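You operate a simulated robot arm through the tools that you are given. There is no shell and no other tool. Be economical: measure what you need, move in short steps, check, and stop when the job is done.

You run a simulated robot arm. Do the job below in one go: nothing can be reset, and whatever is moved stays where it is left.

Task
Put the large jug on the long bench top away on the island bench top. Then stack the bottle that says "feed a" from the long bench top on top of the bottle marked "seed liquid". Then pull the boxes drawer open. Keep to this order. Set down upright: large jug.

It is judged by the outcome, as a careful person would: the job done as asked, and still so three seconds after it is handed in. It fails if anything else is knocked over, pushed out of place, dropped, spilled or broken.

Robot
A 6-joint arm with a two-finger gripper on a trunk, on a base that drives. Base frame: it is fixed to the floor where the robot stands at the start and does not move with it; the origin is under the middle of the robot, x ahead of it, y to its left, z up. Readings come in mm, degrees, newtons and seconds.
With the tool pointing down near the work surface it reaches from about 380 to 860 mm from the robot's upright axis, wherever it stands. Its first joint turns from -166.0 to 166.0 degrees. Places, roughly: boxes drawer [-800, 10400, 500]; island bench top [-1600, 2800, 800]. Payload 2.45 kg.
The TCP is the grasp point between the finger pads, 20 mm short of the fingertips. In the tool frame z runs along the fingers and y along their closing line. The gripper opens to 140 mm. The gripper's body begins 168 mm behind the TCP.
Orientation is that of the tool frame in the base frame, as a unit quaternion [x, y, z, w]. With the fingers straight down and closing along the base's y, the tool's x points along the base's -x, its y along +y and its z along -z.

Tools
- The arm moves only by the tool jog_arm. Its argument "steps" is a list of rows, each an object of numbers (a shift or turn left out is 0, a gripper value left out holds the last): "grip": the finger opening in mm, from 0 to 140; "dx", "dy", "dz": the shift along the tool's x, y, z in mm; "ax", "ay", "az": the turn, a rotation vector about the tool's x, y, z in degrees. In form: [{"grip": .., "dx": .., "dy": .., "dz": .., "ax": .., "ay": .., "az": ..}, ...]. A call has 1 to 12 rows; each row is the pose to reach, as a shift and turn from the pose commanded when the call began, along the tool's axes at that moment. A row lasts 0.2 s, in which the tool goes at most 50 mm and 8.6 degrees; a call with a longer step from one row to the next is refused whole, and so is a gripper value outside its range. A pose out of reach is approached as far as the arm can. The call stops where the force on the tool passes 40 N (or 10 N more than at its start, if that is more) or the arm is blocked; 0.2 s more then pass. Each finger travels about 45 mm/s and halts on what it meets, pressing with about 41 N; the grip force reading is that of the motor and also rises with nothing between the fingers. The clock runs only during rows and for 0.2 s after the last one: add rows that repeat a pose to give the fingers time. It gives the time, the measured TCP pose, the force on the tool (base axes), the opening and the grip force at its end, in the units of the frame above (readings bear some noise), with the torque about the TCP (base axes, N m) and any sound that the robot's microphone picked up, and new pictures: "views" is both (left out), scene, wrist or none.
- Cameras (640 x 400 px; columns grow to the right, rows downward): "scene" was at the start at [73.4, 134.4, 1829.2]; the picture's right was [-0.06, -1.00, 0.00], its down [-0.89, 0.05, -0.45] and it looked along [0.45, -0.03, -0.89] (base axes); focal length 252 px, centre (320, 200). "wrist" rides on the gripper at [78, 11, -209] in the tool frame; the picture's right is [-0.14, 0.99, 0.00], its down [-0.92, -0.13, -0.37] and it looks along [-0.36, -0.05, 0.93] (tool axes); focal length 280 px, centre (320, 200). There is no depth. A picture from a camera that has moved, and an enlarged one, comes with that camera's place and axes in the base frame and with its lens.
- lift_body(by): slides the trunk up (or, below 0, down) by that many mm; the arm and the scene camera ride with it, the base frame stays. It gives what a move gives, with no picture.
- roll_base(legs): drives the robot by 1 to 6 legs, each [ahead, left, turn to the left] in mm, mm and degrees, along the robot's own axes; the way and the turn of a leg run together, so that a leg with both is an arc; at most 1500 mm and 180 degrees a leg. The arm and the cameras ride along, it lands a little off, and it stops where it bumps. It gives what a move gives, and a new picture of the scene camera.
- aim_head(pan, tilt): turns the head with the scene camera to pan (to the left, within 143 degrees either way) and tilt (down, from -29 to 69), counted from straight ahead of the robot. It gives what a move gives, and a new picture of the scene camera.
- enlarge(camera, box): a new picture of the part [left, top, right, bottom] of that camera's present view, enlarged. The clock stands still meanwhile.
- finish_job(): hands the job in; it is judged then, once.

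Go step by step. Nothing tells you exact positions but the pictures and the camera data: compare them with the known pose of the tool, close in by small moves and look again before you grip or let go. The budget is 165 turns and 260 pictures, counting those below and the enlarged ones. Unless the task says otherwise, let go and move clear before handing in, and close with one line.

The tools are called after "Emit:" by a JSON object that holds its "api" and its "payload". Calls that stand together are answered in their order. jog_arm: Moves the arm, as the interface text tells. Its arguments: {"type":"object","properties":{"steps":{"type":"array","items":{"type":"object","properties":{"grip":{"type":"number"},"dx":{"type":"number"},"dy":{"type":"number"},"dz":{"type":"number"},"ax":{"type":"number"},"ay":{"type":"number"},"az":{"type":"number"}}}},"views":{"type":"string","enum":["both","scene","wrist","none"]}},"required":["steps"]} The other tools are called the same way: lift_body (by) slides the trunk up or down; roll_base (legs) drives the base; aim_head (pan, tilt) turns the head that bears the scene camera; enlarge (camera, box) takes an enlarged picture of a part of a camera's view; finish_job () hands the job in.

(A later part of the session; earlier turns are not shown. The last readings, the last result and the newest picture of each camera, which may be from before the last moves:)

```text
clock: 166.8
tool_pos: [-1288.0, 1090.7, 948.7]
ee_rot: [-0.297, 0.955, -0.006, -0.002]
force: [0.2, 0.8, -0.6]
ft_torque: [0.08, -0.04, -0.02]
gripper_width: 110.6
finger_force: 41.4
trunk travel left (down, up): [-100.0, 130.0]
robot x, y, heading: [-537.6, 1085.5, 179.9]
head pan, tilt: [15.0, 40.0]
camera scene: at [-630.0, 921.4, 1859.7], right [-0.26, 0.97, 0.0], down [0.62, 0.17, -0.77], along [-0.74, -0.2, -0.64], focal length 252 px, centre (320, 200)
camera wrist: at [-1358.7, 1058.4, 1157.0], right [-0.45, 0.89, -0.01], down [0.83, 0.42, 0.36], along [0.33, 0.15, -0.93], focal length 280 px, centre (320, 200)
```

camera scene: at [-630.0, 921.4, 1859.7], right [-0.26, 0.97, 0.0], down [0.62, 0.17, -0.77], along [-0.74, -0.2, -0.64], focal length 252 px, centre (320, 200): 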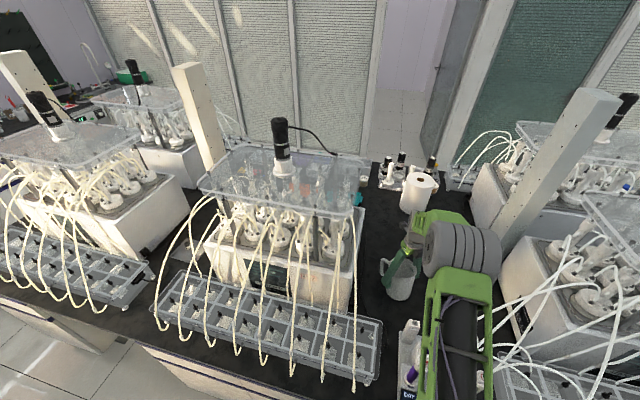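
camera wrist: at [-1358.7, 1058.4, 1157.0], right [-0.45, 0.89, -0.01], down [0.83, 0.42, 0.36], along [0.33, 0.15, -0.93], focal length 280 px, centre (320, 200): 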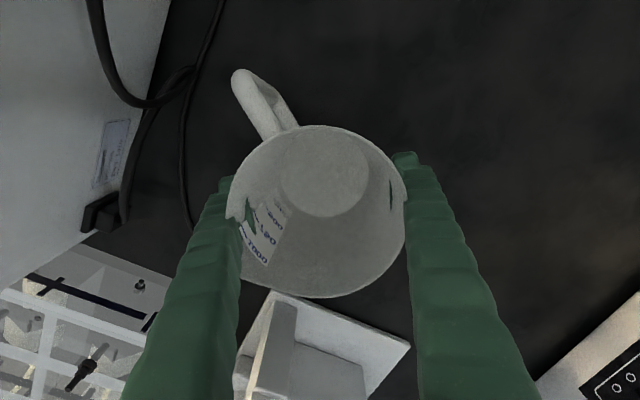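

Emit:
{"api": "jog_arm", "payload": {"steps": [{"dz": 8}, {"dz": 14}, {"dz": 18}], "views": "none"}}

Emit:
{"api": "jog_arm", "payload": {"steps": [{"dz": 4}], "views": "none"}}

Emit:
{"api": "jog_arm", "payload": {"steps": [{"dz": 4}], "views": "both"}}

```text
clock: 167.4
tool_pos: [-1291.7, 1090.0, 945.1]
ee_rot: [-0.296, 0.955, -0.005, -0.006]
force: [3.7, 0.0, 19.5]
ft_torque: [-0.63, 0.11, 0.15]
gripper_width: 110.5
finger_force: 41.0
trunk travel left (down, up): [-100.0, 130.0]
robot x, y, heading: [-539.3, 1088.2, 179.9]
head pan, tilt: [15.0, 40.0]
stopped in row 2: the force on the tool passed its limit at 48 N (the readings are from after the stop); the commanded pose is now the measured one
```

```text
clock: 167.8
tool_pos: [-1293.3, 1090.4, 943.7]
ee_rot: [-0.296, 0.955, -0.005, -0.008]
force: [4.5, -0.2, 18.0]
ft_torque: [-0.58, -0.12, 0.17]
gripper_width: 110.4
finger_force: 41.3
trunk travel left (down, up): [-100.0, 130.0]
robot x, y, heading: [-534.8, 1084.3, 180.1]
head pan, tilt: [15.0, 40.0]
stopped in row 1: the force on the tool passed its limit at 42 N (the readings are from after the stop); the commanded pose is now the measured one
```

```text
clock: 168.3
tool_pos: [-1297.2, 1090.7, 944.8]
ee_rot: [-0.295, 0.955, -0.004, -0.011]
force: [2.6, 1.1, 15.9]
ft_torque: [-0.52, 0.18, 0.13]
gripper_width: 110.3
finger_force: 41.2
trunk travel left (down, up): [-100.0, 130.0]
robot x, y, heading: [-537.8, 1083.4, 179.8]
head pan, tilt: [15.0, 40.0]
stopped in row 1: the force on the tool passed its limit at 42 N (the readings are from after the stop); the commanded pose is now the measured one
camera scene: at [-627.4, 921.6, 1859.7], right [-0.26, 0.97, 0.0], down [0.62, 0.17, -0.77], along [-0.74, -0.2, -0.64], focal length 252 px, centre (320, 200)
camera wrist: at [-1362.2, 1058.4, 1154.7], right [-0.45, 0.9, 0.0], down [0.84, 0.42, 0.35], along [0.31, 0.15, -0.94], focal length 280 px, centre (320, 200)
```

scene: 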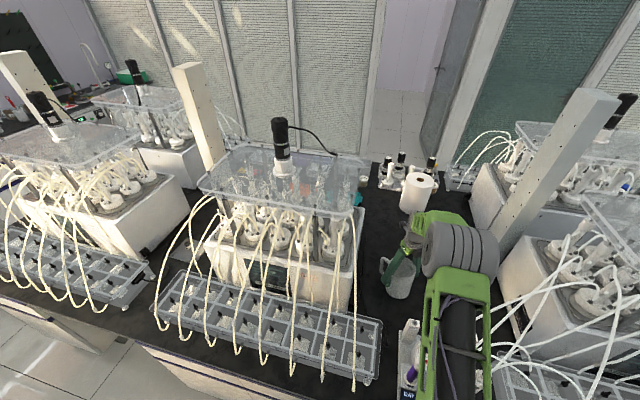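
wrist: 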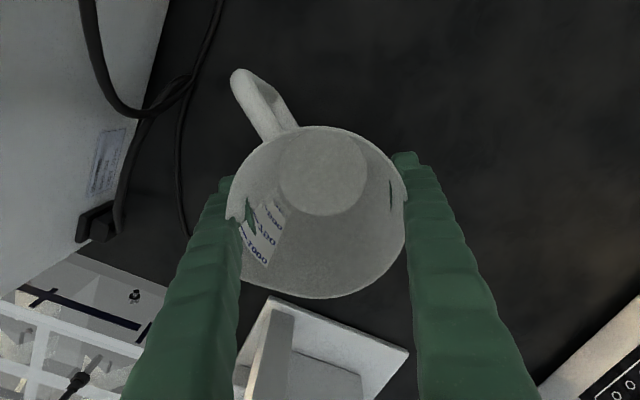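

The jug's base is on the island. I'll open the fingers slowly.

Emit:
{"api": "jog_arm", "payload": {"steps": [{"grip": 112}, {"grip": 115}, {"grip": 118}, {"grip": 122}, {"grip": 128}, {"grip": 134}, {"grip": 140}, {"grip": 140}, {"grip": 140}], "views": "both"}}

```text
clock: 170.3
tool_pos: [-1295.4, 1090.7, 941.9]
ee_rot: [-0.295, 0.955, -0.004, -0.009]
force: [-0.3, -0.7, 0.0]
ft_torque: [0.01, 0.01, -0.01]
gripper_width: 140.0
finger_force: 0.1
trunk travel left (down, up): [-100.0, 130.0]
robot x, y, heading: [-540.0, 1086.8, 180.2]
head pan, tilt: [15.0, 40.0]
camera scene: at [-629.6, 921.5, 1859.7], right [-0.26, 0.97, 0.0], down [0.62, 0.17, -0.77], along [-0.74, -0.2, -0.64], focal length 252 px, centre (320, 200)
camera wrist: at [-1362.9, 1058.3, 1151.5], right [-0.45, 0.89, 0.0], down [0.84, 0.42, 0.35], along [0.32, 0.15, -0.94], focal length 280 px, centre (320, 200)
```

scene: 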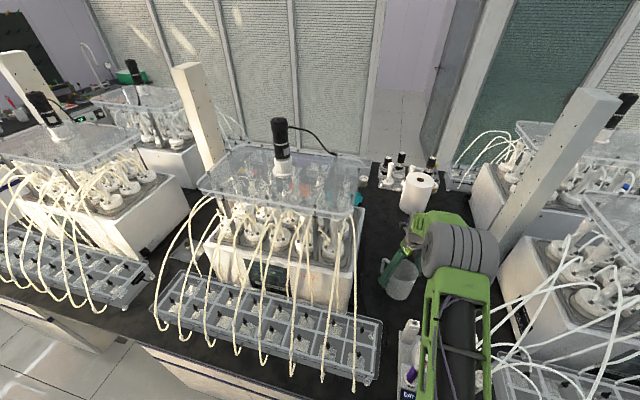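
wrist: 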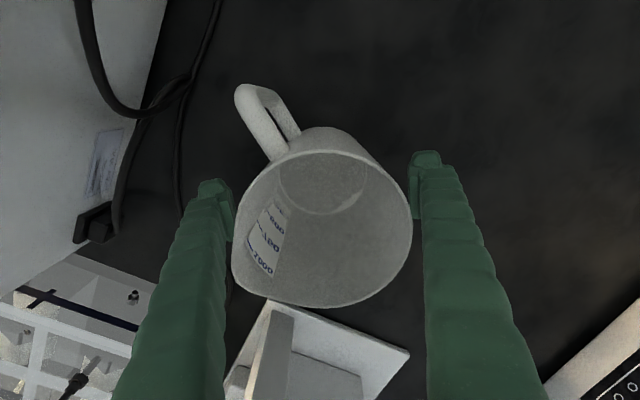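

Released and standing. I'll withdraw straight up carefully.

Emit:
{"api": "jog_arm", "payload": {"steps": [{"dz": -15}, {"dz": -30}, {"dz": -50}, {"dz": -80}, {"dz": -110}], "views": "both"}}

```text
clock: 171.6
tool_pos: [-1293.3, 1091.8, 1051.1]
ee_rot: [-0.295, 0.955, -0.003, -0.008]
force: [0.4, -0.3, 0.0]
ft_torque: [-0.03, 0.03, 0.0]
gripper_width: 139.9
finger_force: 0.1
trunk travel left (down, up): [-100.0, 130.0]
robot x, y, heading: [-538.7, 1086.6, 180.0]
head pan, tilt: [15.0, 40.0]
camera scene: at [-629.1, 921.5, 1859.8], right [-0.26, 0.97, 0.0], down [0.62, 0.17, -0.77], along [-0.74, -0.2, -0.64], focal length 252 px, centre (320, 200)
camera wrist: at [-1360.4, 1059.6, 1261.1], right [-0.45, 0.89, 0.0], down [0.84, 0.42, 0.35], along [0.32, 0.15, -0.94], focal length 280 px, centre (320, 200)
```

scene: 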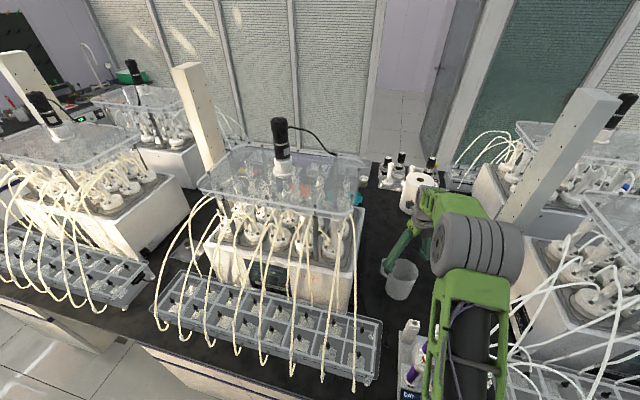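
wrist: 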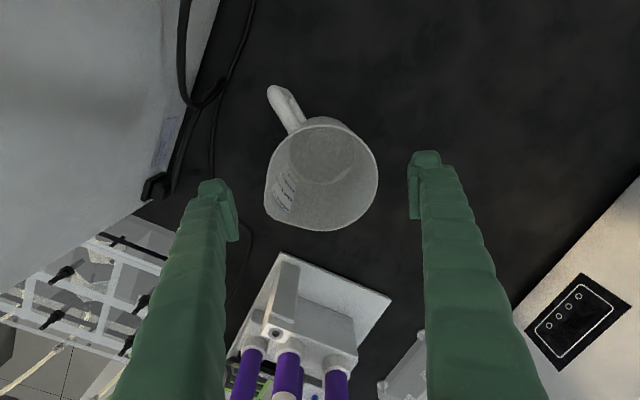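

The jug stands upright on the island. I'll raise, back out, retract the arm and turn back towards the wall bench near the bottles.

Emit:
{"api": "jog_arm", "payload": {"steps": [{"dz": -45}, {"dz": -90}, {"dz": -135}, {"dz": -180}, {"dz": -225}, {"dz": -260}], "views": "none"}}

Emit:
{"api": "jog_arm", "payload": {"steps": [{"dx": -35.3, "dy": -24.3}, {"dx": -70.6, "dy": -48.6}, {"dx": -105.9, "dy": -72.9}, {"dx": -141.2, "dy": -97.2}, {"dx": -176.5, "dy": -121.5}, {"dx": -211.8, "dy": -145.8}, {"dx": -240, "dy": -165}], "views": "none"}}

Emit:
{"api": "roll_base", "payload": {"legs": [[-235, 0, 0], [0, 0, 180]]}}

```text
clock: 172.9
tool_pos: [-1291.0, 1093.5, 1311.9]
ee_rot: [-0.295, 0.955, -0.003, -0.007]
force: [-0.3, 0.6, 0.0]
ft_torque: [0.02, 0.02, 0.0]
gripper_width: 139.9
finger_force: 0.1
trunk travel left (down, up): [-100.0, 130.0]
robot x, y, heading: [-538.8, 1081.9, 179.8]
head pan, tilt: [15.0, 40.0]
```

```text
clock: 174.6
tool_pos: [-999.2, 1094.9, 1307.8]
ee_rot: [-0.296, 0.955, -0.004, -0.009]
force: [0.8, 0.3, -0.2]
ft_torque: [-0.01, 0.04, 0.0]
gripper_width: 140.1
finger_force: 0.1
trunk travel left (down, up): [-100.0, 130.0]
robot x, y, heading: [-537.7, 1085.3, 179.8]
head pan, tilt: [15.0, 40.0]
```

```text
clock: 183.6
tool_pos: [156.0, 1059.9, 1307.2]
ee_rot: [0.96, 0.28, 0.009, -0.004]
force: [0.7, -0.5, -0.4]
ft_torque: [-0.01, 0.01, 0.0]
gripper_width: 140.1
finger_force: 0.0
trunk travel left (down, up): [-100.0, 130.0]
robot x, y, heading: [-305.7, 1084.4, -2.1]
head pan, tilt: [15.0, 40.0]
camera scene: at [-205.7, 1241.7, 1859.7], right [0.23, -0.97, 0.0], down [-0.63, -0.15, -0.77], along [0.75, 0.17, -0.64], focal length 252 px, centre (320, 200)
```

scene: 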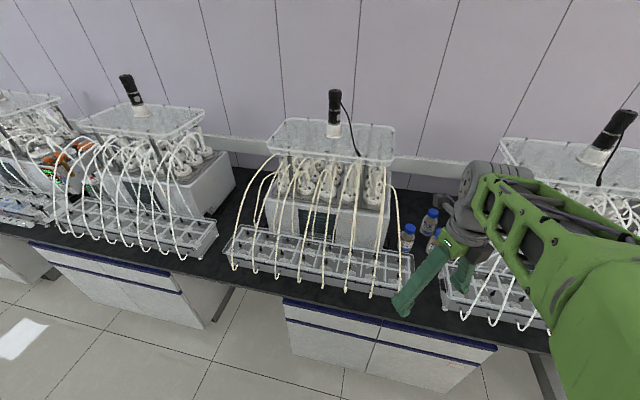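

I'll drive in front of the bottles and look.

Emit:
{"api": "roll_base", "payload": {"legs": [[0, -170, 2.1]]}}

Emit:
{"api": "roll_base", "payload": {"legs": [[285, 0, 0]]}}

```text
clock: 185.7
tool_pos: [154.4, 907.5, 1308.3]
ee_rot: [0.955, 0.296, 0.009, -0.004]
force: [-0.7, 0.2, 0.1]
ft_torque: [0.02, -0.03, 0.01]
gripper_width: 140.0
finger_force: 0.0
trunk travel left (down, up): [-100.0, 130.0]
robot x, y, heading: [-307.4, 917.5, -0.1]
head pan, tilt: [15.0, 40.0]
camera scene: at [-214.0, 1076.1, 1859.8], right [0.26, -0.97, 0.0], down [-0.62, -0.17, -0.77], along [0.74, 0.2, -0.64], focal length 252 px, centre (320, 200)
```

scene: 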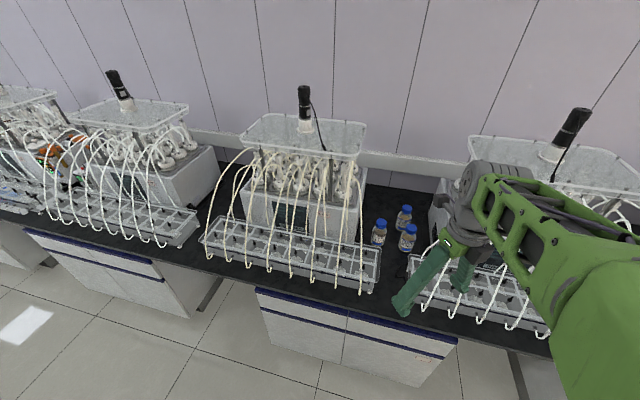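

```text
clock: 187.7
tool_pos: [445.1, 906.3, 1308.0]
ee_rot: [0.955, 0.295, 0.009, -0.003]
force: [0.7, 0.0, -0.2]
ft_torque: [-0.01, 0.07, -0.01]
gripper_width: 140.0
finger_force: 0.0
trunk travel left (down, up): [-100.0, 130.0]
robot x, y, heading: [-15.1, 915.9, -0.4]
head pan, tilt: [15.0, 40.0]
camera scene: at [76.9, 1076.0, 1859.6], right [0.26, -0.97, 0.0], down [-0.62, -0.16, -0.77], along [0.74, 0.2, -0.64], focal length 252 px, centre (320, 200)
```

scene: 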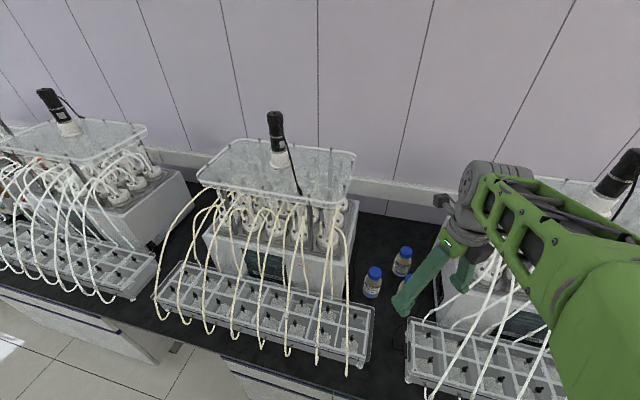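

Emit:
{"api": "enlarge", "payload": {"camera": "scene", "box": [340, 220, 440, 320]}}

Emit:
{"api": "jog_arm", "payload": {"steps": [{"az": 7}, {"az": 14}, {"az": 21}, {"az": 28}, {"az": 34}], "views": "wrist"}}

```text
4.00 times, centred on (390, 270) of scene
camera zoom: at [76.9, 1076.0, 1859.6], right [0.26, -0.97, 0.0], down [-0.62, -0.16, -0.77], along [0.74, 0.2, -0.64], focal length 1010 px, centre (40, -80)
```

zoom: 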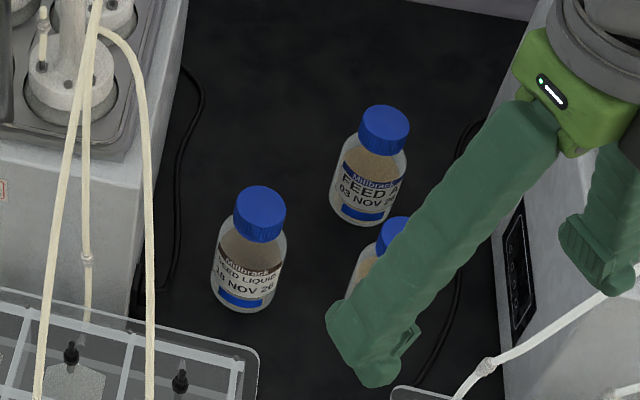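

```text
clock: 188.9
tool_pos: [441.2, 883.5, 1307.6]
ee_rot: [1.0, 0.007, 0.007, -0.013]
force: [1.5, 0.0, 0.1]
ft_torque: [0.05, -0.02, -0.01]
gripper_width: 139.9
finger_force: 0.0
out of reach, approached as far as the arm can: row 5
trunk travel left (down, up): [-100.0, 130.0]
robot x, y, heading: [-21.5, 916.6, -0.3]
head pan, tilt: [15.0, 40.0]
camera wrist: at [516.6, 868.0, 1517.0], right [-0.12, -0.99, -0.03], down [-0.93, 0.1, 0.36], along [-0.35, 0.07, -0.93], focal length 280 px, centre (320, 200)
```

wrist: 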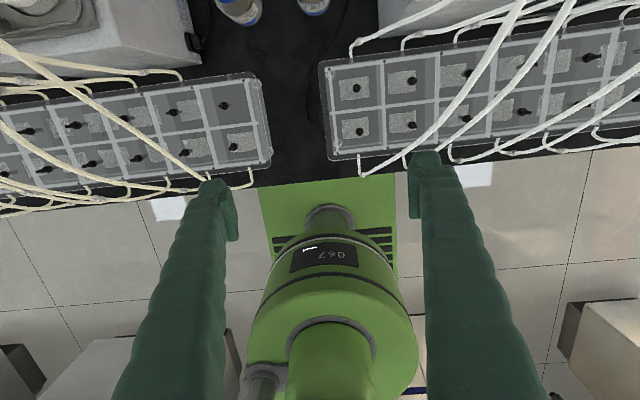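

Bottles: seed liquid at about (729, 1013), feed A at (880, 886), feed B at (732, 867), each ~80 mm wide and ~175 mm tall. I'll extend over them at height and inspect with the wrist camera.

Emit:
{"api": "jog_arm", "payload": {"steps": [{"dx": 43}, {"dx": 86}, {"dx": 129}, {"dx": 172}, {"dx": 215}, {"dx": 258}], "views": "both"}}

```text
clock: 190.3
tool_pos: [698.6, 861.8, 1308.5]
ee_rot: [1.0, 0.015, 0.008, -0.013]
force: [0.2, 0.6, -0.1]
ft_torque: [0.0, 0.06, -0.05]
gripper_width: 140.0
finger_force: 0.1
out of reach, approached as far as the arm can: row 1, 2, 3, 4, 5, 6
trunk travel left (down, up): [-100.0, 130.0]
robot x, y, heading: [-17.8, 916.2, -0.2]
head pan, tilt: [15.0, 40.0]
camera scene: at [77.7, 1076.4, 1859.5], right [0.26, -0.97, 0.0], down [-0.62, -0.16, -0.76], along [0.74, 0.2, -0.64], focal length 252 px, centre (320, 200)
camera wrist: at [773.5, 847.5, 1517.5], right [-0.11, -0.99, -0.03], down [-0.93, 0.09, 0.36], along [-0.35, 0.06, -0.93], focal length 280 px, centre (320, 200)
```

scene: 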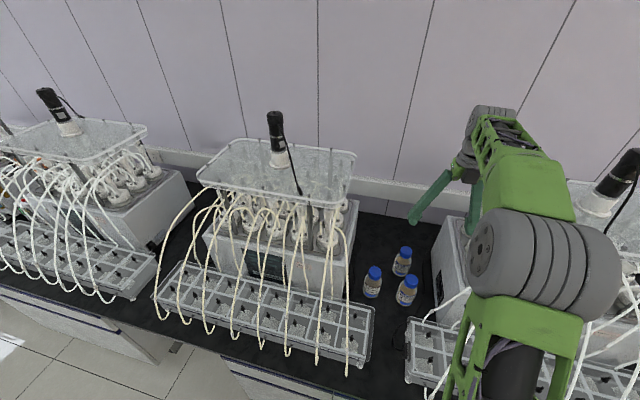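
wrist: 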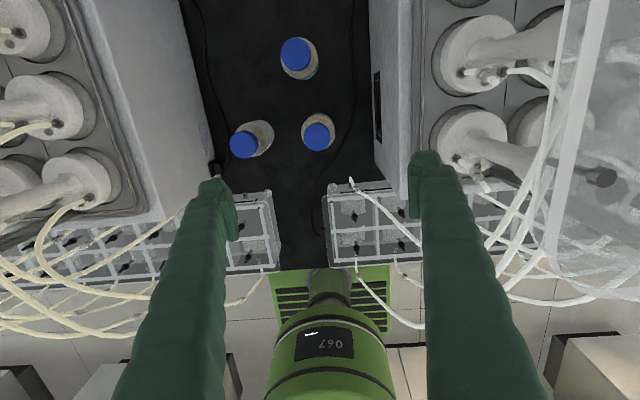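

Reconciling both cameras: bench z≈820, bottle tops ≈997; seed liquid (704, 1011), feed A (850, 890), feed B (703, 873). The wrist seems at a joint limit, so I'll turn back a little and move towards feed A at height.

Emit:
{"api": "jog_arm", "payload": {"steps": [{"az": -5, "dx": 20, "dy": -10}, {"az": -10, "dx": 60, "dy": -20}, {"az": -12, "dx": 100, "dy": -28}, {"az": -12, "dx": 140, "dy": -28, "dz": 30}, {"az": -12, "dx": 151, "dy": -28, "dz": 70}, {"az": -12, "dx": 151, "dy": -28, "dz": 110}, {"az": -12, "dx": 151, "dy": -28, "dz": 150}, {"az": -12, "dx": 151, "dy": -28, "dz": 180}], "views": "both"}}

```text
clock: 192.1
tool_pos: [844.8, 893.3, 1126.1]
ee_rot: [0.994, 0.108, 0.007, -0.007]
force: [0.8, 0.6, -0.8]
ft_torque: [0.01, 0.21, 0.0]
gripper_width: 140.1
finger_force: 0.0
out of reach, approached as far as the arm can: row 3, 4, 5, 6, 7, 8
trunk travel left (down, up): [-100.0, 130.0]
robot x, y, heading: [-16.6, 915.8, 0.1]
head pan, tilt: [15.0, 40.0]
camera scene: at [80.0, 1075.9, 1859.2], right [0.26, -0.97, 0.0], down [-0.62, -0.16, -0.76], along [0.74, 0.2, -0.65], focal length 252 px, centre (320, 200)
camera wrist: at [921.6, 896.0, 1334.7], right [0.08, -1.0, -0.01], down [-0.93, -0.08, 0.36], along [-0.36, -0.02, -0.93], focal length 280 px, centre (320, 200)
```

scene: 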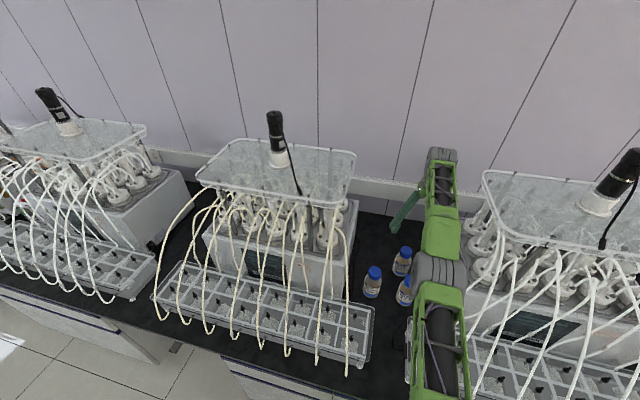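
wrist: 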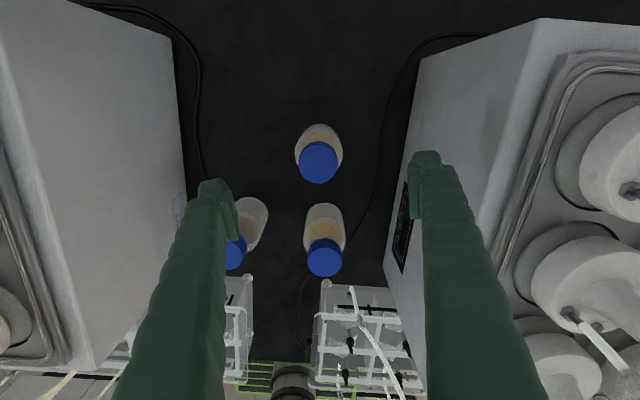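

The tool is over feed A (≈(842, 895)) at the edge of reach. I'll lower the trunk, which brings the straddling fingers down over it and improves reach.

Emit:
{"api": "lift_body", "payload": {"by": -80}}

Emit:
{"api": "jog_arm", "payload": {"steps": [{"dx": -2, "dy": -1}], "views": "both"}}

```text
clock: 193.3
tool_pos: [842.2, 892.1, 1049.2]
ee_rot: [0.994, 0.107, 0.008, -0.005]
force: [-0.7, 0.1, 0.3]
ft_torque: [0.01, -0.05, 0.02]
gripper_width: 140.0
finger_force: 0.0
trunk travel left (down, up): [-20.0, 210.0]
robot x, y, heading: [-15.4, 917.7, 0.0]
head pan, tilt: [15.0, 40.0]
```

```text
clock: 193.7
tool_pos: [841.1, 894.1, 1048.9]
ee_rot: [0.994, 0.106, 0.007, -0.006]
force: [-0.1, -0.2, -0.6]
ft_torque: [-0.02, 0.01, 0.0]
gripper_width: 139.6
finger_force: 0.0
trunk travel left (down, up): [-20.0, 210.0]
robot x, y, heading: [-17.9, 914.9, -0.4]
head pan, tilt: [15.0, 40.0]
camera scene: at [75.6, 1076.1, 1779.7], right [0.26, -0.97, 0.0], down [-0.62, -0.16, -0.77], along [0.74, 0.2, -0.64], focal length 252 px, centre (320, 200)
camera wrist: at [917.6, 896.7, 1258.3], right [0.08, -1.0, -0.01], down [-0.93, -0.08, 0.36], along [-0.36, -0.02, -0.93], focal length 280 px, centre (320, 200)
```

scene: 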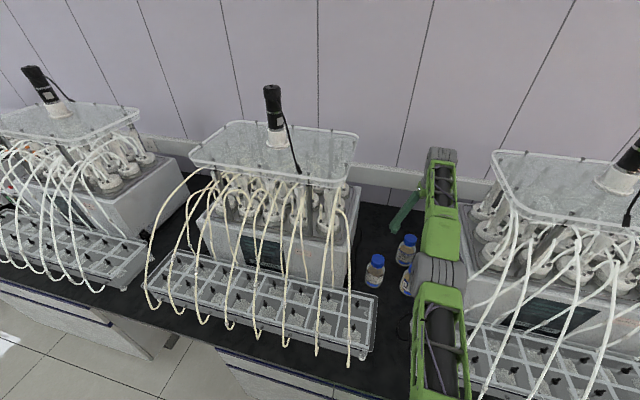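
wrist: 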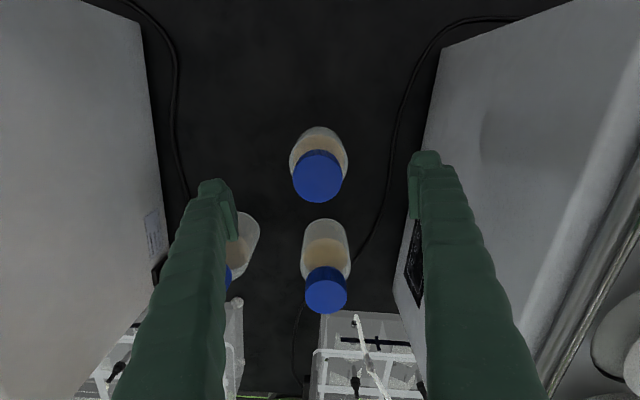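

Aligned over feed A (cap ≈(838, 895, top 985)). I'll descend so the pads meet the bottle body.

Emit:
{"api": "jog_arm", "payload": {"steps": [{"dx": -3, "dz": 35}, {"dx": -3, "dz": 70}, {"dx": -3, "dz": 100}, {"dx": -3, "dz": 125}, {"dx": -3, "dz": 140}], "views": "both"}}

```text
clock: 194.9
tool_pos: [857.7, 894.1, 908.7]
ee_rot: [0.994, 0.107, 0.005, -0.006]
force: [-0.4, -0.6, 0.9]
ft_torque: [0.0, 0.0, -0.01]
gripper_width: 140.1
finger_force: 0.1
out of reach, approached as far as the arm can: row 1, 2, 3, 4, 5
trunk travel left (down, up): [-20.0, 210.0]
robot x, y, heading: [-19.5, 918.3, -0.1]
head pan, tilt: [15.0, 40.0]
camera scene: at [75.8, 1076.0, 1779.7], right [0.26, -0.97, 0.0], down [-0.62, -0.16, -0.77], along [0.74, 0.2, -0.64], focal length 252 px, centre (320, 200)
camera wrist: at [933.3, 897.3, 1117.7], right [0.08, -1.0, -0.01], down [-0.93, -0.08, 0.36], along [-0.36, -0.02, -0.93], focal length 280 px, centre (320, 200)
```

scene: 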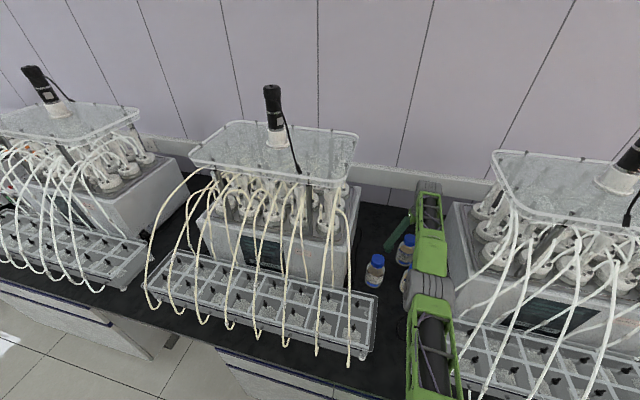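
wrist: 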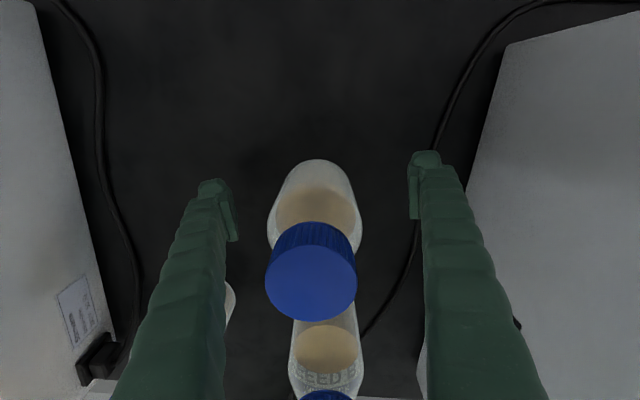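

The tool ended ~22 mm too far in x. I'll correct that, then check before closing.

Emit:
{"api": "jog_arm", "payload": {"steps": [{"dx": -12, "dy": -2.5}, {"dx": -21.5, "dy": -4.7}, {"dx": -21.5, "dy": -4.7}], "views": "wrist"}}

```text
clock: 195.7
tool_pos: [856.0, 892.7, 907.0]
ee_rot: [0.994, 0.108, 0.006, -0.005]
force: [0.7, -0.1, -0.5]
ft_torque: [-0.02, 0.01, 0.04]
gripper_width: 140.1
finger_force: 0.1
out of reach, approached as far as the arm can: row 1, 2, 3
trunk travel left (down, up): [-20.0, 210.0]
robot x, y, heading: [-20.6, 915.1, -0.2]
head pan, tilt: [15.0, 40.0]
camera wrist: at [933.3, 896.6, 1117.9], right [0.08, -1.0, -0.01], down [-0.93, -0.08, 0.36], along [-0.36, -0.02, -0.93], focal length 280 px, centre (320, 200)
```

wrist: 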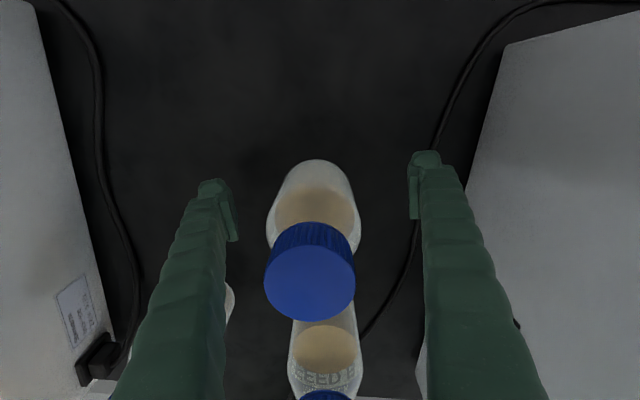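

Emit:
{"api": "jog_arm", "payload": {"steps": [{"dx": -15}, {"dx": -30}, {"dx": -30}], "views": "wrist"}}

```text
clock: 196.5
tool_pos: [855.2, 887.1, 909.4]
ee_rot: [0.994, 0.107, 0.006, -0.006]
force: [-0.9, 1.2, -0.1]
ft_torque: [-0.02, 0.03, 0.03]
gripper_width: 140.1
finger_force: 0.0
out of reach, approached as far as the arm can: row 1, 2, 3
trunk travel left (down, up): [-20.0, 210.0]
robot x, y, heading: [-19.1, 914.5, -0.3]
head pan, tilt: [15.0, 40.0]
camera wrist: at [932.8, 890.4, 1118.0], right [0.08, -1.0, -0.01], down [-0.93, -0.08, 0.36], along [-0.36, -0.02, -0.93], focal length 280 px, centre (320, 200)
```

wrist: 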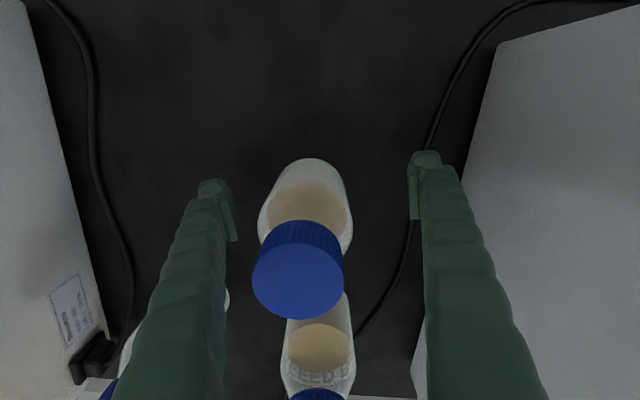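

Emit:
{"api": "jog_arm", "payload": {"steps": [{"dx": -20, "dy": -8}, {"dx": -38, "dy": -14.4}, {"dx": -38, "dy": -14.4}], "views": "wrist"}}

```text
clock: 197.3
tool_pos: [856.1, 889.3, 907.1]
ee_rot: [0.994, 0.107, 0.006, -0.006]
force: [0.7, 0.3, 0.2]
ft_torque: [0.02, -0.01, -0.02]
gripper_width: 140.1
finger_force: 0.0
out of reach, approached as far as the arm can: row 1, 2, 3
trunk travel left (down, up): [-20.0, 210.0]
robot x, y, heading: [-17.0, 917.9, -0.2]
head pan, tilt: [15.0, 40.0]
camera wrist: at [933.1, 892.2, 1117.8], right [0.08, -1.0, -0.01], down [-0.93, -0.08, 0.36], along [-0.36, -0.02, -0.93], focal length 280 px, centre (320, 200)
```

wrist: 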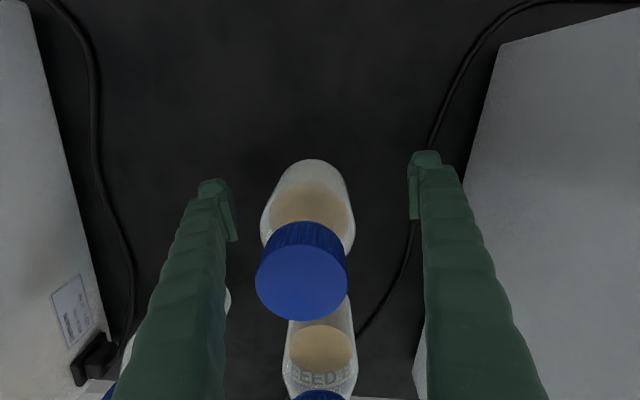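

The commanded pose seems clipped, but the fingers straddle along y, so I can just roll the base back ~20 mm to centre the pads on the bottle.

Emit:
{"api": "roll_base", "payload": {"legs": [[-20, 3, 0]]}}

Emit:
{"api": "jog_arm", "payload": {"steps": [{"dz": 0}], "views": "wrist"}}

```text
clock: 198.1
tool_pos: [836.8, 892.9, 908.5]
ee_rot: [0.994, 0.107, 0.006, -0.005]
force: [-0.1, 1.1, 0.1]
ft_torque: [-0.04, -0.01, 0.0]
gripper_width: 140.0
finger_force: 0.0
trunk travel left (down, up): [-20.0, 210.0]
robot x, y, heading: [-36.6, 917.1, -0.1]
head pan, tilt: [15.0, 40.0]
camera scene: at [55.2, 1079.2, 1779.8], right [0.26, -0.97, 0.0], down [-0.62, -0.16, -0.77], along [0.74, 0.2, -0.64], focal length 252 px, centre (320, 200)
```

scene: 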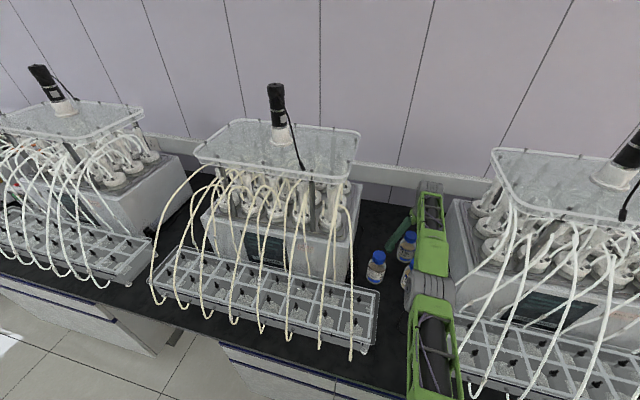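

```text
clock: 198.5
tool_pos: [836.9, 892.4, 908.4]
ee_rot: [0.994, 0.107, 0.006, -0.007]
force: [0.2, 0.4, -0.2]
ft_torque: [0.01, 0.0, 0.0]
gripper_width: 139.9
finger_force: 0.1
trunk travel left (down, up): [-20.0, 210.0]
robot x, y, heading: [-39.1, 918.6, -0.0]
head pan, tilt: [15.0, 40.0]
camera wrist: at [913.5, 895.4, 1118.1], right [0.08, -1.0, -0.01], down [-0.93, -0.08, 0.36], along [-0.36, -0.02, -0.93], focal length 280 px, centre (320, 200)
```

wrist: 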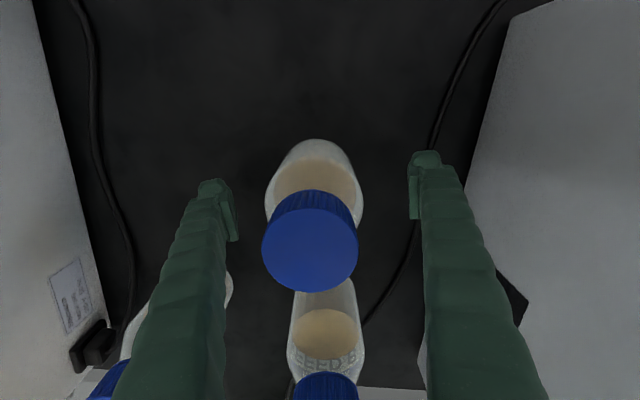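

Centred fore-and-aft. I'll shift 6 mm sideways to centre and close on the body.

Emit:
{"api": "jog_arm", "payload": {"steps": [{"dy": -6}, {"dy": -6, "grip": 125}, {"dy": -6, "grip": 108}, {"dy": -6, "grip": 92}, {"dy": -6, "grip": 76}, {"dy": -6, "grip": 60}, {"dy": -6, "grip": 50}, {"dy": -6, "grip": 50}, {"dy": -6, "grip": 50}], "views": "wrist"}}

```text
clock: 200.5
tool_pos: [835.9, 897.2, 909.2]
ee_rot: [0.994, 0.108, 0.004, -0.006]
force: [0.4, -2.5, 1.2]
ft_torque: [0.04, 0.04, -0.02]
gripper_width: 72.4
finger_force: 41.1
trunk travel left (down, up): [-20.0, 210.0]
robot x, y, heading: [-34.2, 921.2, -0.1]
head pan, tilt: [15.0, 40.0]
camera wrist: at [913.2, 901.0, 1118.2], right [0.08, -1.0, -0.01], down [-0.93, -0.08, 0.36], along [-0.36, -0.02, -0.93], focal length 280 px, centre (320, 200)
```

wrist: 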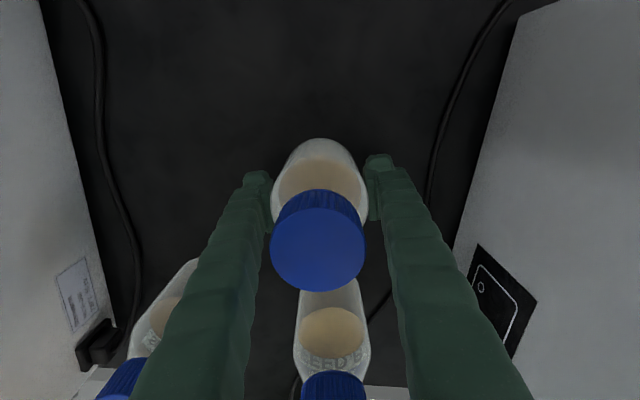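

Feed A is gripped (72 mm). I'll lift it 60 mm and check, then continue up.

Emit:
{"api": "jog_arm", "payload": {"steps": [{"dz": -20}, {"dz": -60}, {"dz": -100}, {"dz": -140}, {"dz": -180}, {"dz": -220}], "views": "both"}}

```text
clock: 201.9
tool_pos: [805.5, 896.2, 1109.6]
ee_rot: [0.994, 0.108, 0.007, -0.007]
force: [-0.1, 0.0, -3.9]
ft_torque: [0.0, -0.06, -0.07]
gripper_width: 72.3
finger_force: 40.3
out of reach, approached as far as the arm can: row 4, 5, 6
trunk travel left (down, up): [-20.0, 210.0]
robot x, y, heading: [-38.4, 919.5, 0.1]
head pan, tilt: [15.0, 40.0]
camera scene: at [54.8, 1079.1, 1779.8], right [0.26, -0.97, 0.0], down [-0.62, -0.16, -0.77], along [0.74, 0.2, -0.64], focal length 252 px, centre (320, 200)
camera wrist: at [882.9, 900.4, 1320.1], right [0.08, -1.0, -0.01], down [-0.93, -0.08, 0.36], along [-0.36, -0.02, -0.93], focal length 280 px, centre (320, 200)
```

scene: 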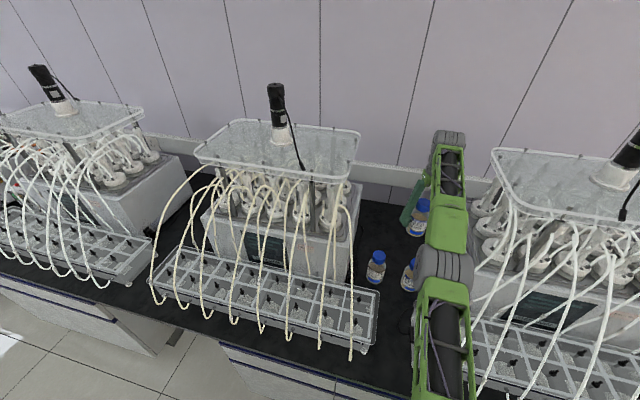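
wrist: 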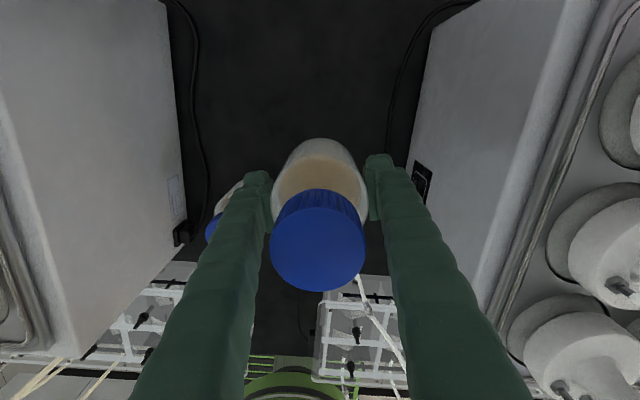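

Feed A is lifted (≈0.4 kg). I'll carry it to a spot beside/short of the seed bottle from which the wrist camera can see the seed cap and measure it.

Emit:
{"api": "jog_arm", "payload": {"steps": [{"dx": -35, "dy": -16.5}, {"dx": -70, "dy": -33}, {"dx": -105, "dy": -49.5}, {"dx": -140, "dy": -66}, {"dx": -172, "dy": -82}], "views": "both"}}

```text
clock: 203.1
tool_pos: [802.7, 903.0, 1117.9]
ee_rot: [0.994, 0.107, 0.004, -0.005]
force: [0.0, 0.3, -3.6]
ft_torque: [0.01, 0.01, 0.0]
gripper_width: 72.3
finger_force: 41.1
out of reach, approached as far as the arm can: row 1, 2, 3, 4, 5
trunk travel left (down, up): [-20.0, 210.0]
robot x, y, heading: [-40.7, 920.5, -0.2]
head pan, tilt: [15.0, 40.0]
camera scene: at [56.2, 1079.2, 1779.7], right [0.26, -0.97, 0.0], down [-0.62, -0.16, -0.77], along [0.74, 0.2, -0.64], focal length 252 px, centre (320, 200)
camera wrist: at [880.2, 906.3, 1329.1], right [0.08, -1.0, -0.01], down [-0.93, -0.08, 0.36], along [-0.36, -0.02, -0.93], focal length 280 px, centre (320, 200)
```

scene: 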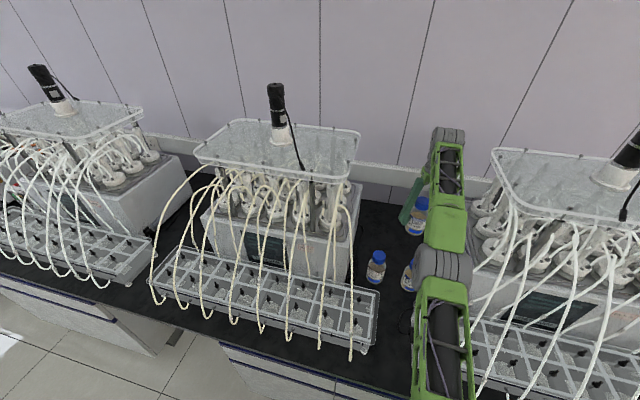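
wrist: 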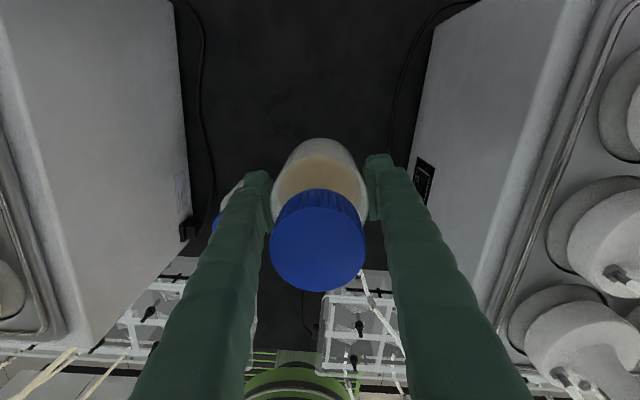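

The arm seems stuck at full stretch (radial moves are ignored). Rolling the base back resets the commanded pose; I'll do that, which I need anyway, then try bending the arm by retracting.

Emit:
{"api": "roll_base", "payload": {"legs": [[-120, 0, 0]]}}

Emit:
{"api": "jog_arm", "payload": {"steps": [{"dx": -10}, {"dx": -20}, {"dx": -30}], "views": "none"}}

```text
clock: 204.3
tool_pos: [683.6, 901.6, 1119.9]
ee_rot: [0.994, 0.106, 0.006, -0.005]
force: [0.3, 0.7, -3.0]
ft_torque: [0.02, -0.07, -0.03]
gripper_width: 72.4
finger_force: 41.0
trunk travel left (down, up): [-20.0, 210.0]
robot x, y, heading: [-153.9, 918.1, -0.2]
head pan, tilt: [15.0, 40.0]
camera scene: at [-63.0, 1079.3, 1779.8], right [0.25, -0.97, 0.0], down [-0.62, -0.16, -0.77], along [0.74, 0.2, -0.64], focal length 252 px, centre (320, 200)
```

scene: 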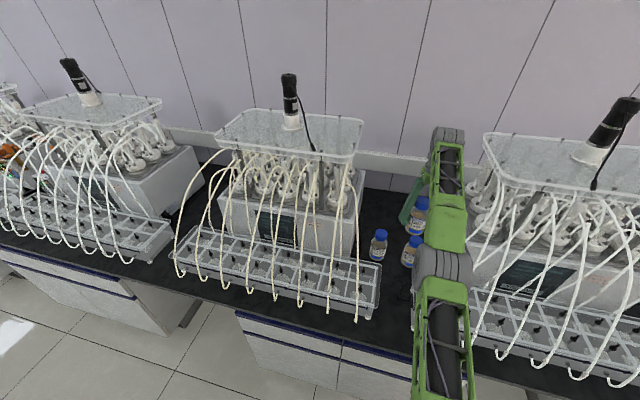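

```text
clock: 205.1
tool_pos: [684.9, 901.6, 1120.5]
ee_rot: [0.994, 0.106, 0.004, -0.006]
force: [-0.1, 0.2, -4.5]
ft_torque: [-0.01, 0.02, -0.01]
gripper_width: 72.2
finger_force: 40.6
out of reach, approached as far as the arm can: row 1, 2, 3
trunk travel left (down, up): [-20.0, 210.0]
robot x, y, heading: [-156.0, 915.3, -0.2]
head pan, tilt: [15.0, 40.0]
```

Still stuck radially. The wrist-3 joint may be at its limit, so I'll test by turning the tool yaw away from it by 20° and retracting.

Emit:
{"api": "jog_arm", "payload": {"steps": [{"az": -7}, {"az": -14}, {"az": -21}, {"az": -24, "dx": -20}, {"az": -24, "dx": -40}, {"az": -24, "dx": -60}], "views": "none"}}

```text
clock: 206.5
tool_pos: [682.3, 895.9, 1123.7]
ee_rot: [0.95, 0.311, 0.004, -0.005]
force: [0.4, 0.2, -3.8]
ft_torque: [0.01, 0.02, 0.0]
gripper_width: 72.5
finger_force: 40.5
out of reach, approached as far as the arm can: row 4, 5, 6
trunk travel left (down, up): [-20.0, 210.0]
robot x, y, heading: [-152.7, 922.3, -0.5]
head pan, tilt: [15.0, 40.0]
```

Emit:
{"api": "jog_arm", "payload": {"steps": [{"dz": -40, "dx": -20}, {"dz": -80, "dx": -40}, {"dz": -120, "dx": -60}, {"dz": -160, "dx": -80}, {"dz": -200, "dx": -100}, {"dz": -200, "dx": -130}], "views": "scene"}}

```text
clock: 207.9
tool_pos: [570.4, 817.6, 1322.9]
ee_rot: [0.95, 0.311, 0.006, -0.005]
force: [1.4, -0.1, -5.2]
ft_torque: [0.02, 0.03, -0.01]
gripper_width: 72.3
finger_force: 40.7
out of reach, approached as far as the arm can: row 1, 2, 5
trunk travel left (down, up): [-20.0, 210.0]
robot x, y, heading: [-158.5, 914.4, -0.3]
head pan, tilt: [15.0, 40.0]
camera scene: at [-62.6, 1078.6, 1779.9], right [0.25, -0.97, 0.0], down [-0.62, -0.16, -0.77], along [0.74, 0.2, -0.64], focal length 252 px, centre (320, 200)
```

scene: 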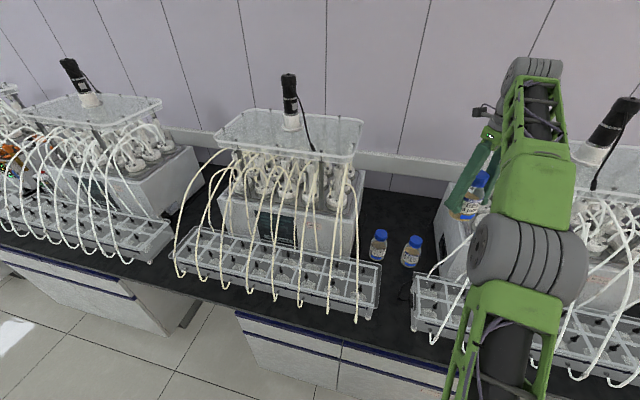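

The arm is unlocked and bent again. I'll move sideways to y≈940 and bring the base forward so the seed bottle is well inside reach.

Emit:
{"api": "jog_arm", "payload": {"steps": [{"dx": 13, "dy": -41}, {"dx": 26, "dy": -82}, {"dx": 40, "dy": -122}], "views": "none"}}

Emit:
{"api": "roll_base", "payload": {"legs": [[125, 0, 0.3]]}}

Emit:
{"api": "jog_arm", "payload": {"steps": [{"dz": 40}, {"dz": 80}, {"dz": 120}, {"dz": 160}], "views": "both"}}

```text
clock: 208.7
tool_pos: [531.7, 940.7, 1322.1]
ee_rot: [0.95, 0.311, 0.007, -0.004]
force: [-0.2, 0.9, -4.3]
ft_torque: [-0.03, 0.04, -0.03]
gripper_width: 72.3
finger_force: 41.3
trunk travel left (down, up): [-20.0, 210.0]
robot x, y, heading: [-157.8, 919.9, -0.0]
head pan, tilt: [15.0, 40.0]
```

```text
clock: 209.9
tool_pos: [658.0, 941.5, 1321.7]
ee_rot: [0.95, 0.313, 0.005, -0.006]
force: [0.4, -0.2, -4.8]
ft_torque: [0.0, 0.11, 0.0]
gripper_width: 72.3
finger_force: 40.8
trunk travel left (down, up): [-20.0, 210.0]
robot x, y, heading: [-30.1, 917.0, 0.2]
head pan, tilt: [15.0, 40.0]
camera scene: at [63.1, 1079.5, 1779.5], right [0.26, -0.97, 0.0], down [-0.62, -0.17, -0.77], along [0.74, 0.2, -0.64], focal length 252 px, centre (320, 200)
```

scene: 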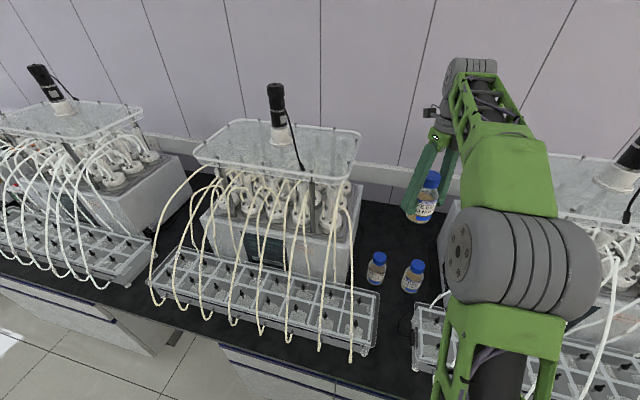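

```text
clock: 210.9
tool_pos: [658.7, 944.6, 1163.1]
ee_rot: [0.95, 0.313, 0.006, -0.004]
force: [-0.1, 0.3, -4.5]
ft_torque: [-0.01, -0.04, 0.03]
gripper_width: 72.3
finger_force: 41.2
trunk travel left (down, up): [-20.0, 210.0]
robot x, y, heading: [-30.3, 922.0, 0.3]
head pan, tilt: [15.0, 40.0]
camera scene: at [62.1, 1079.5, 1779.6], right [0.26, -0.97, 0.0], down [-0.62, -0.17, -0.77], along [0.74, 0.2, -0.64], focal length 252 px, centre (320, 200)
camera wrist: at [726.7, 980.1, 1372.9], right [0.48, -0.88, -0.01], down [-0.82, -0.45, 0.36], along [-0.32, -0.16, -0.93], focal length 280 px, centre (320, 200)
```

scene: 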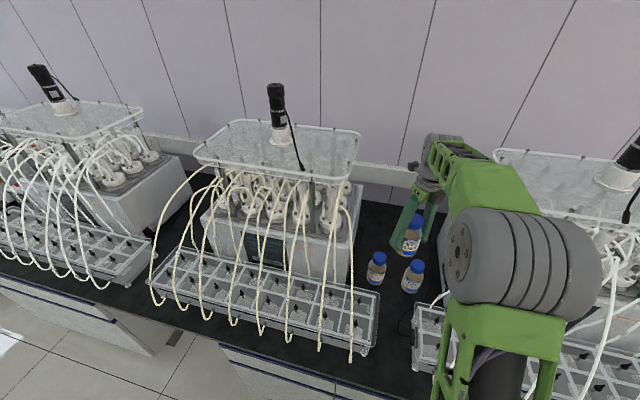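
wrist: 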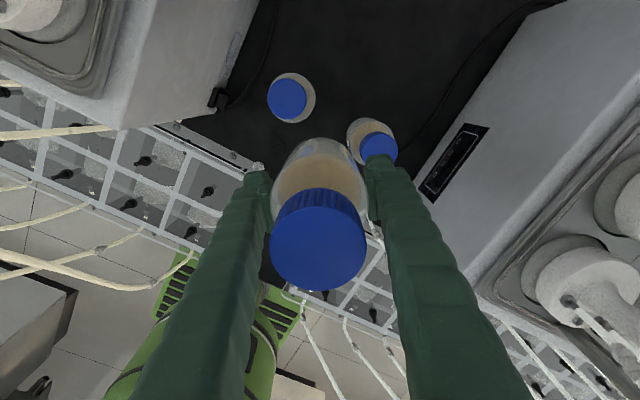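

Seed cap clearly visible; I'll enlarge to measure accurately.

Emit:
{"api": "enlarge", "payload": {"camera": "wrist", "box": [240, 50, 400, 170]}}

Emit:
{"api": "enlarge", "payload": {"camera": "scene", "box": [350, 200, 450, 300]}}

```text
3.33 times, centred on (320, 110) of wrist
camera zoom: at [726.7, 980.1, 1372.9], right [0.48, -0.88, -0.01], down [-0.82, -0.45, 0.36], along [-0.32, -0.16, -0.93], focal length 935 px, centre (320, 500)
```

zoom: 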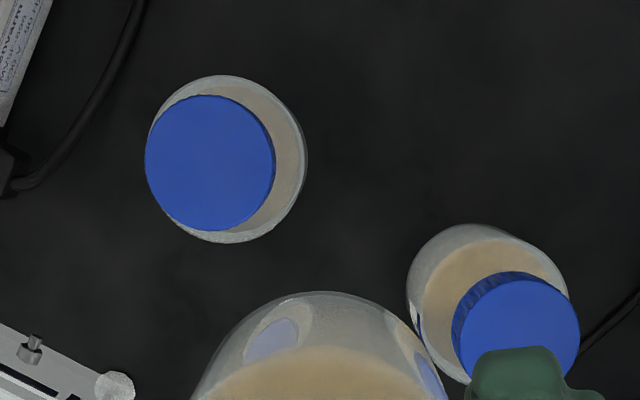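

```text
4.00 times, centred on (400, 250) of scene
camera zoom: at [62.1, 1079.5, 1779.6], right [0.26, -0.97, 0.0], down [-0.62, -0.17, -0.77], along [0.74, 0.2, -0.64], focal length 1010 px, centre (0, 0)
```

zoom: 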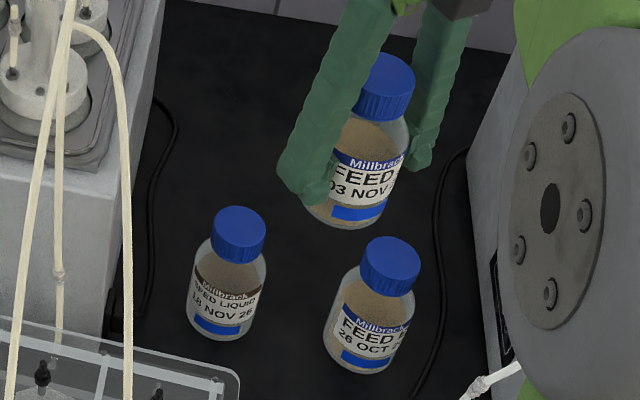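

Seed cap centre ≈(697, 1019), top z≈984; feed A's axis is within ~3 mm of the TCP. I'll shift over the seed and lower to about 30 mm above it.

Emit:
{"api": "jog_arm", "payload": {"steps": [{"dx": 36, "dy": -18}, {"dx": 73.1, "dy": -35.7}, {"dx": 73.1, "dy": -35.7, "dz": 25}, {"dx": 73.1, "dy": -35.7, "dz": 50}, {"dx": 73.1, "dy": -35.7, "dz": 60}], "views": "both"}}

Emit:
{"api": "enlarge", "payload": {"camera": "scene", "box": [320, 200, 440, 300]}}

```text
clock: 212.2
tool_pos: [693.5, 1017.3, 1104.1]
ee_rot: [0.95, 0.313, 0.006, -0.005]
force: [-0.1, 0.7, -4.8]
ft_torque: [0.0, 0.03, 0.03]
gripper_width: 72.3
finger_force: 40.6
trunk travel left (down, up): [-20.0, 210.0]
robot x, y, heading: [-32.3, 919.5, 0.1]
head pan, tilt: [15.0, 40.0]
camera scene: at [61.8, 1079.7, 1779.7], right [0.26, -0.97, 0.0], down [-0.62, -0.17, -0.77], along [0.74, 0.2, -0.64], focal length 252 px, centre (320, 200)
camera wrist: at [762.2, 1053.2, 1313.7], right [0.48, -0.88, -0.01], down [-0.82, -0.45, 0.36], along [-0.32, -0.16, -0.93], focal length 280 px, centre (320, 200)
```

scene: 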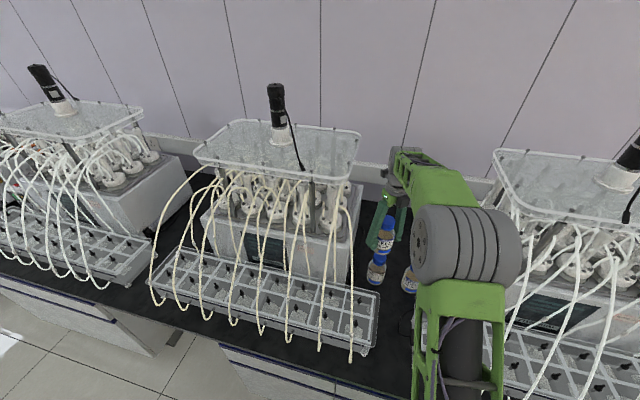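
wrist: 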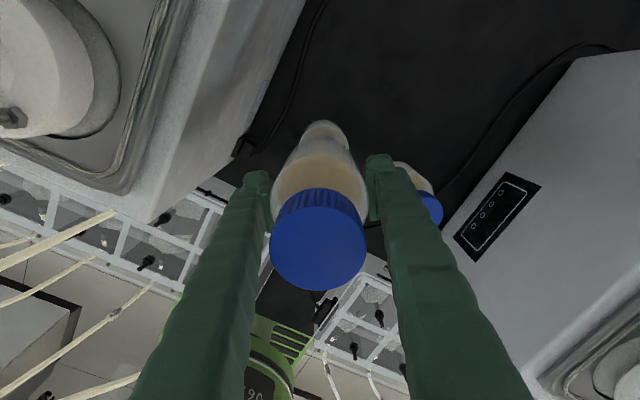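

```text
4.00 times, centred on (380, 250) of scene
camera zoom: at [61.8, 1079.7, 1779.7], right [0.26, -0.97, 0.0], down [-0.62, -0.17, -0.77], along [0.74, 0.2, -0.64], focal length 1010 px, centre (80, 0)
```

zoom: 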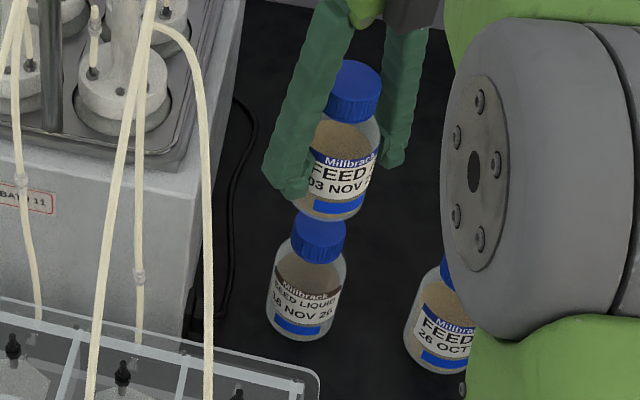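

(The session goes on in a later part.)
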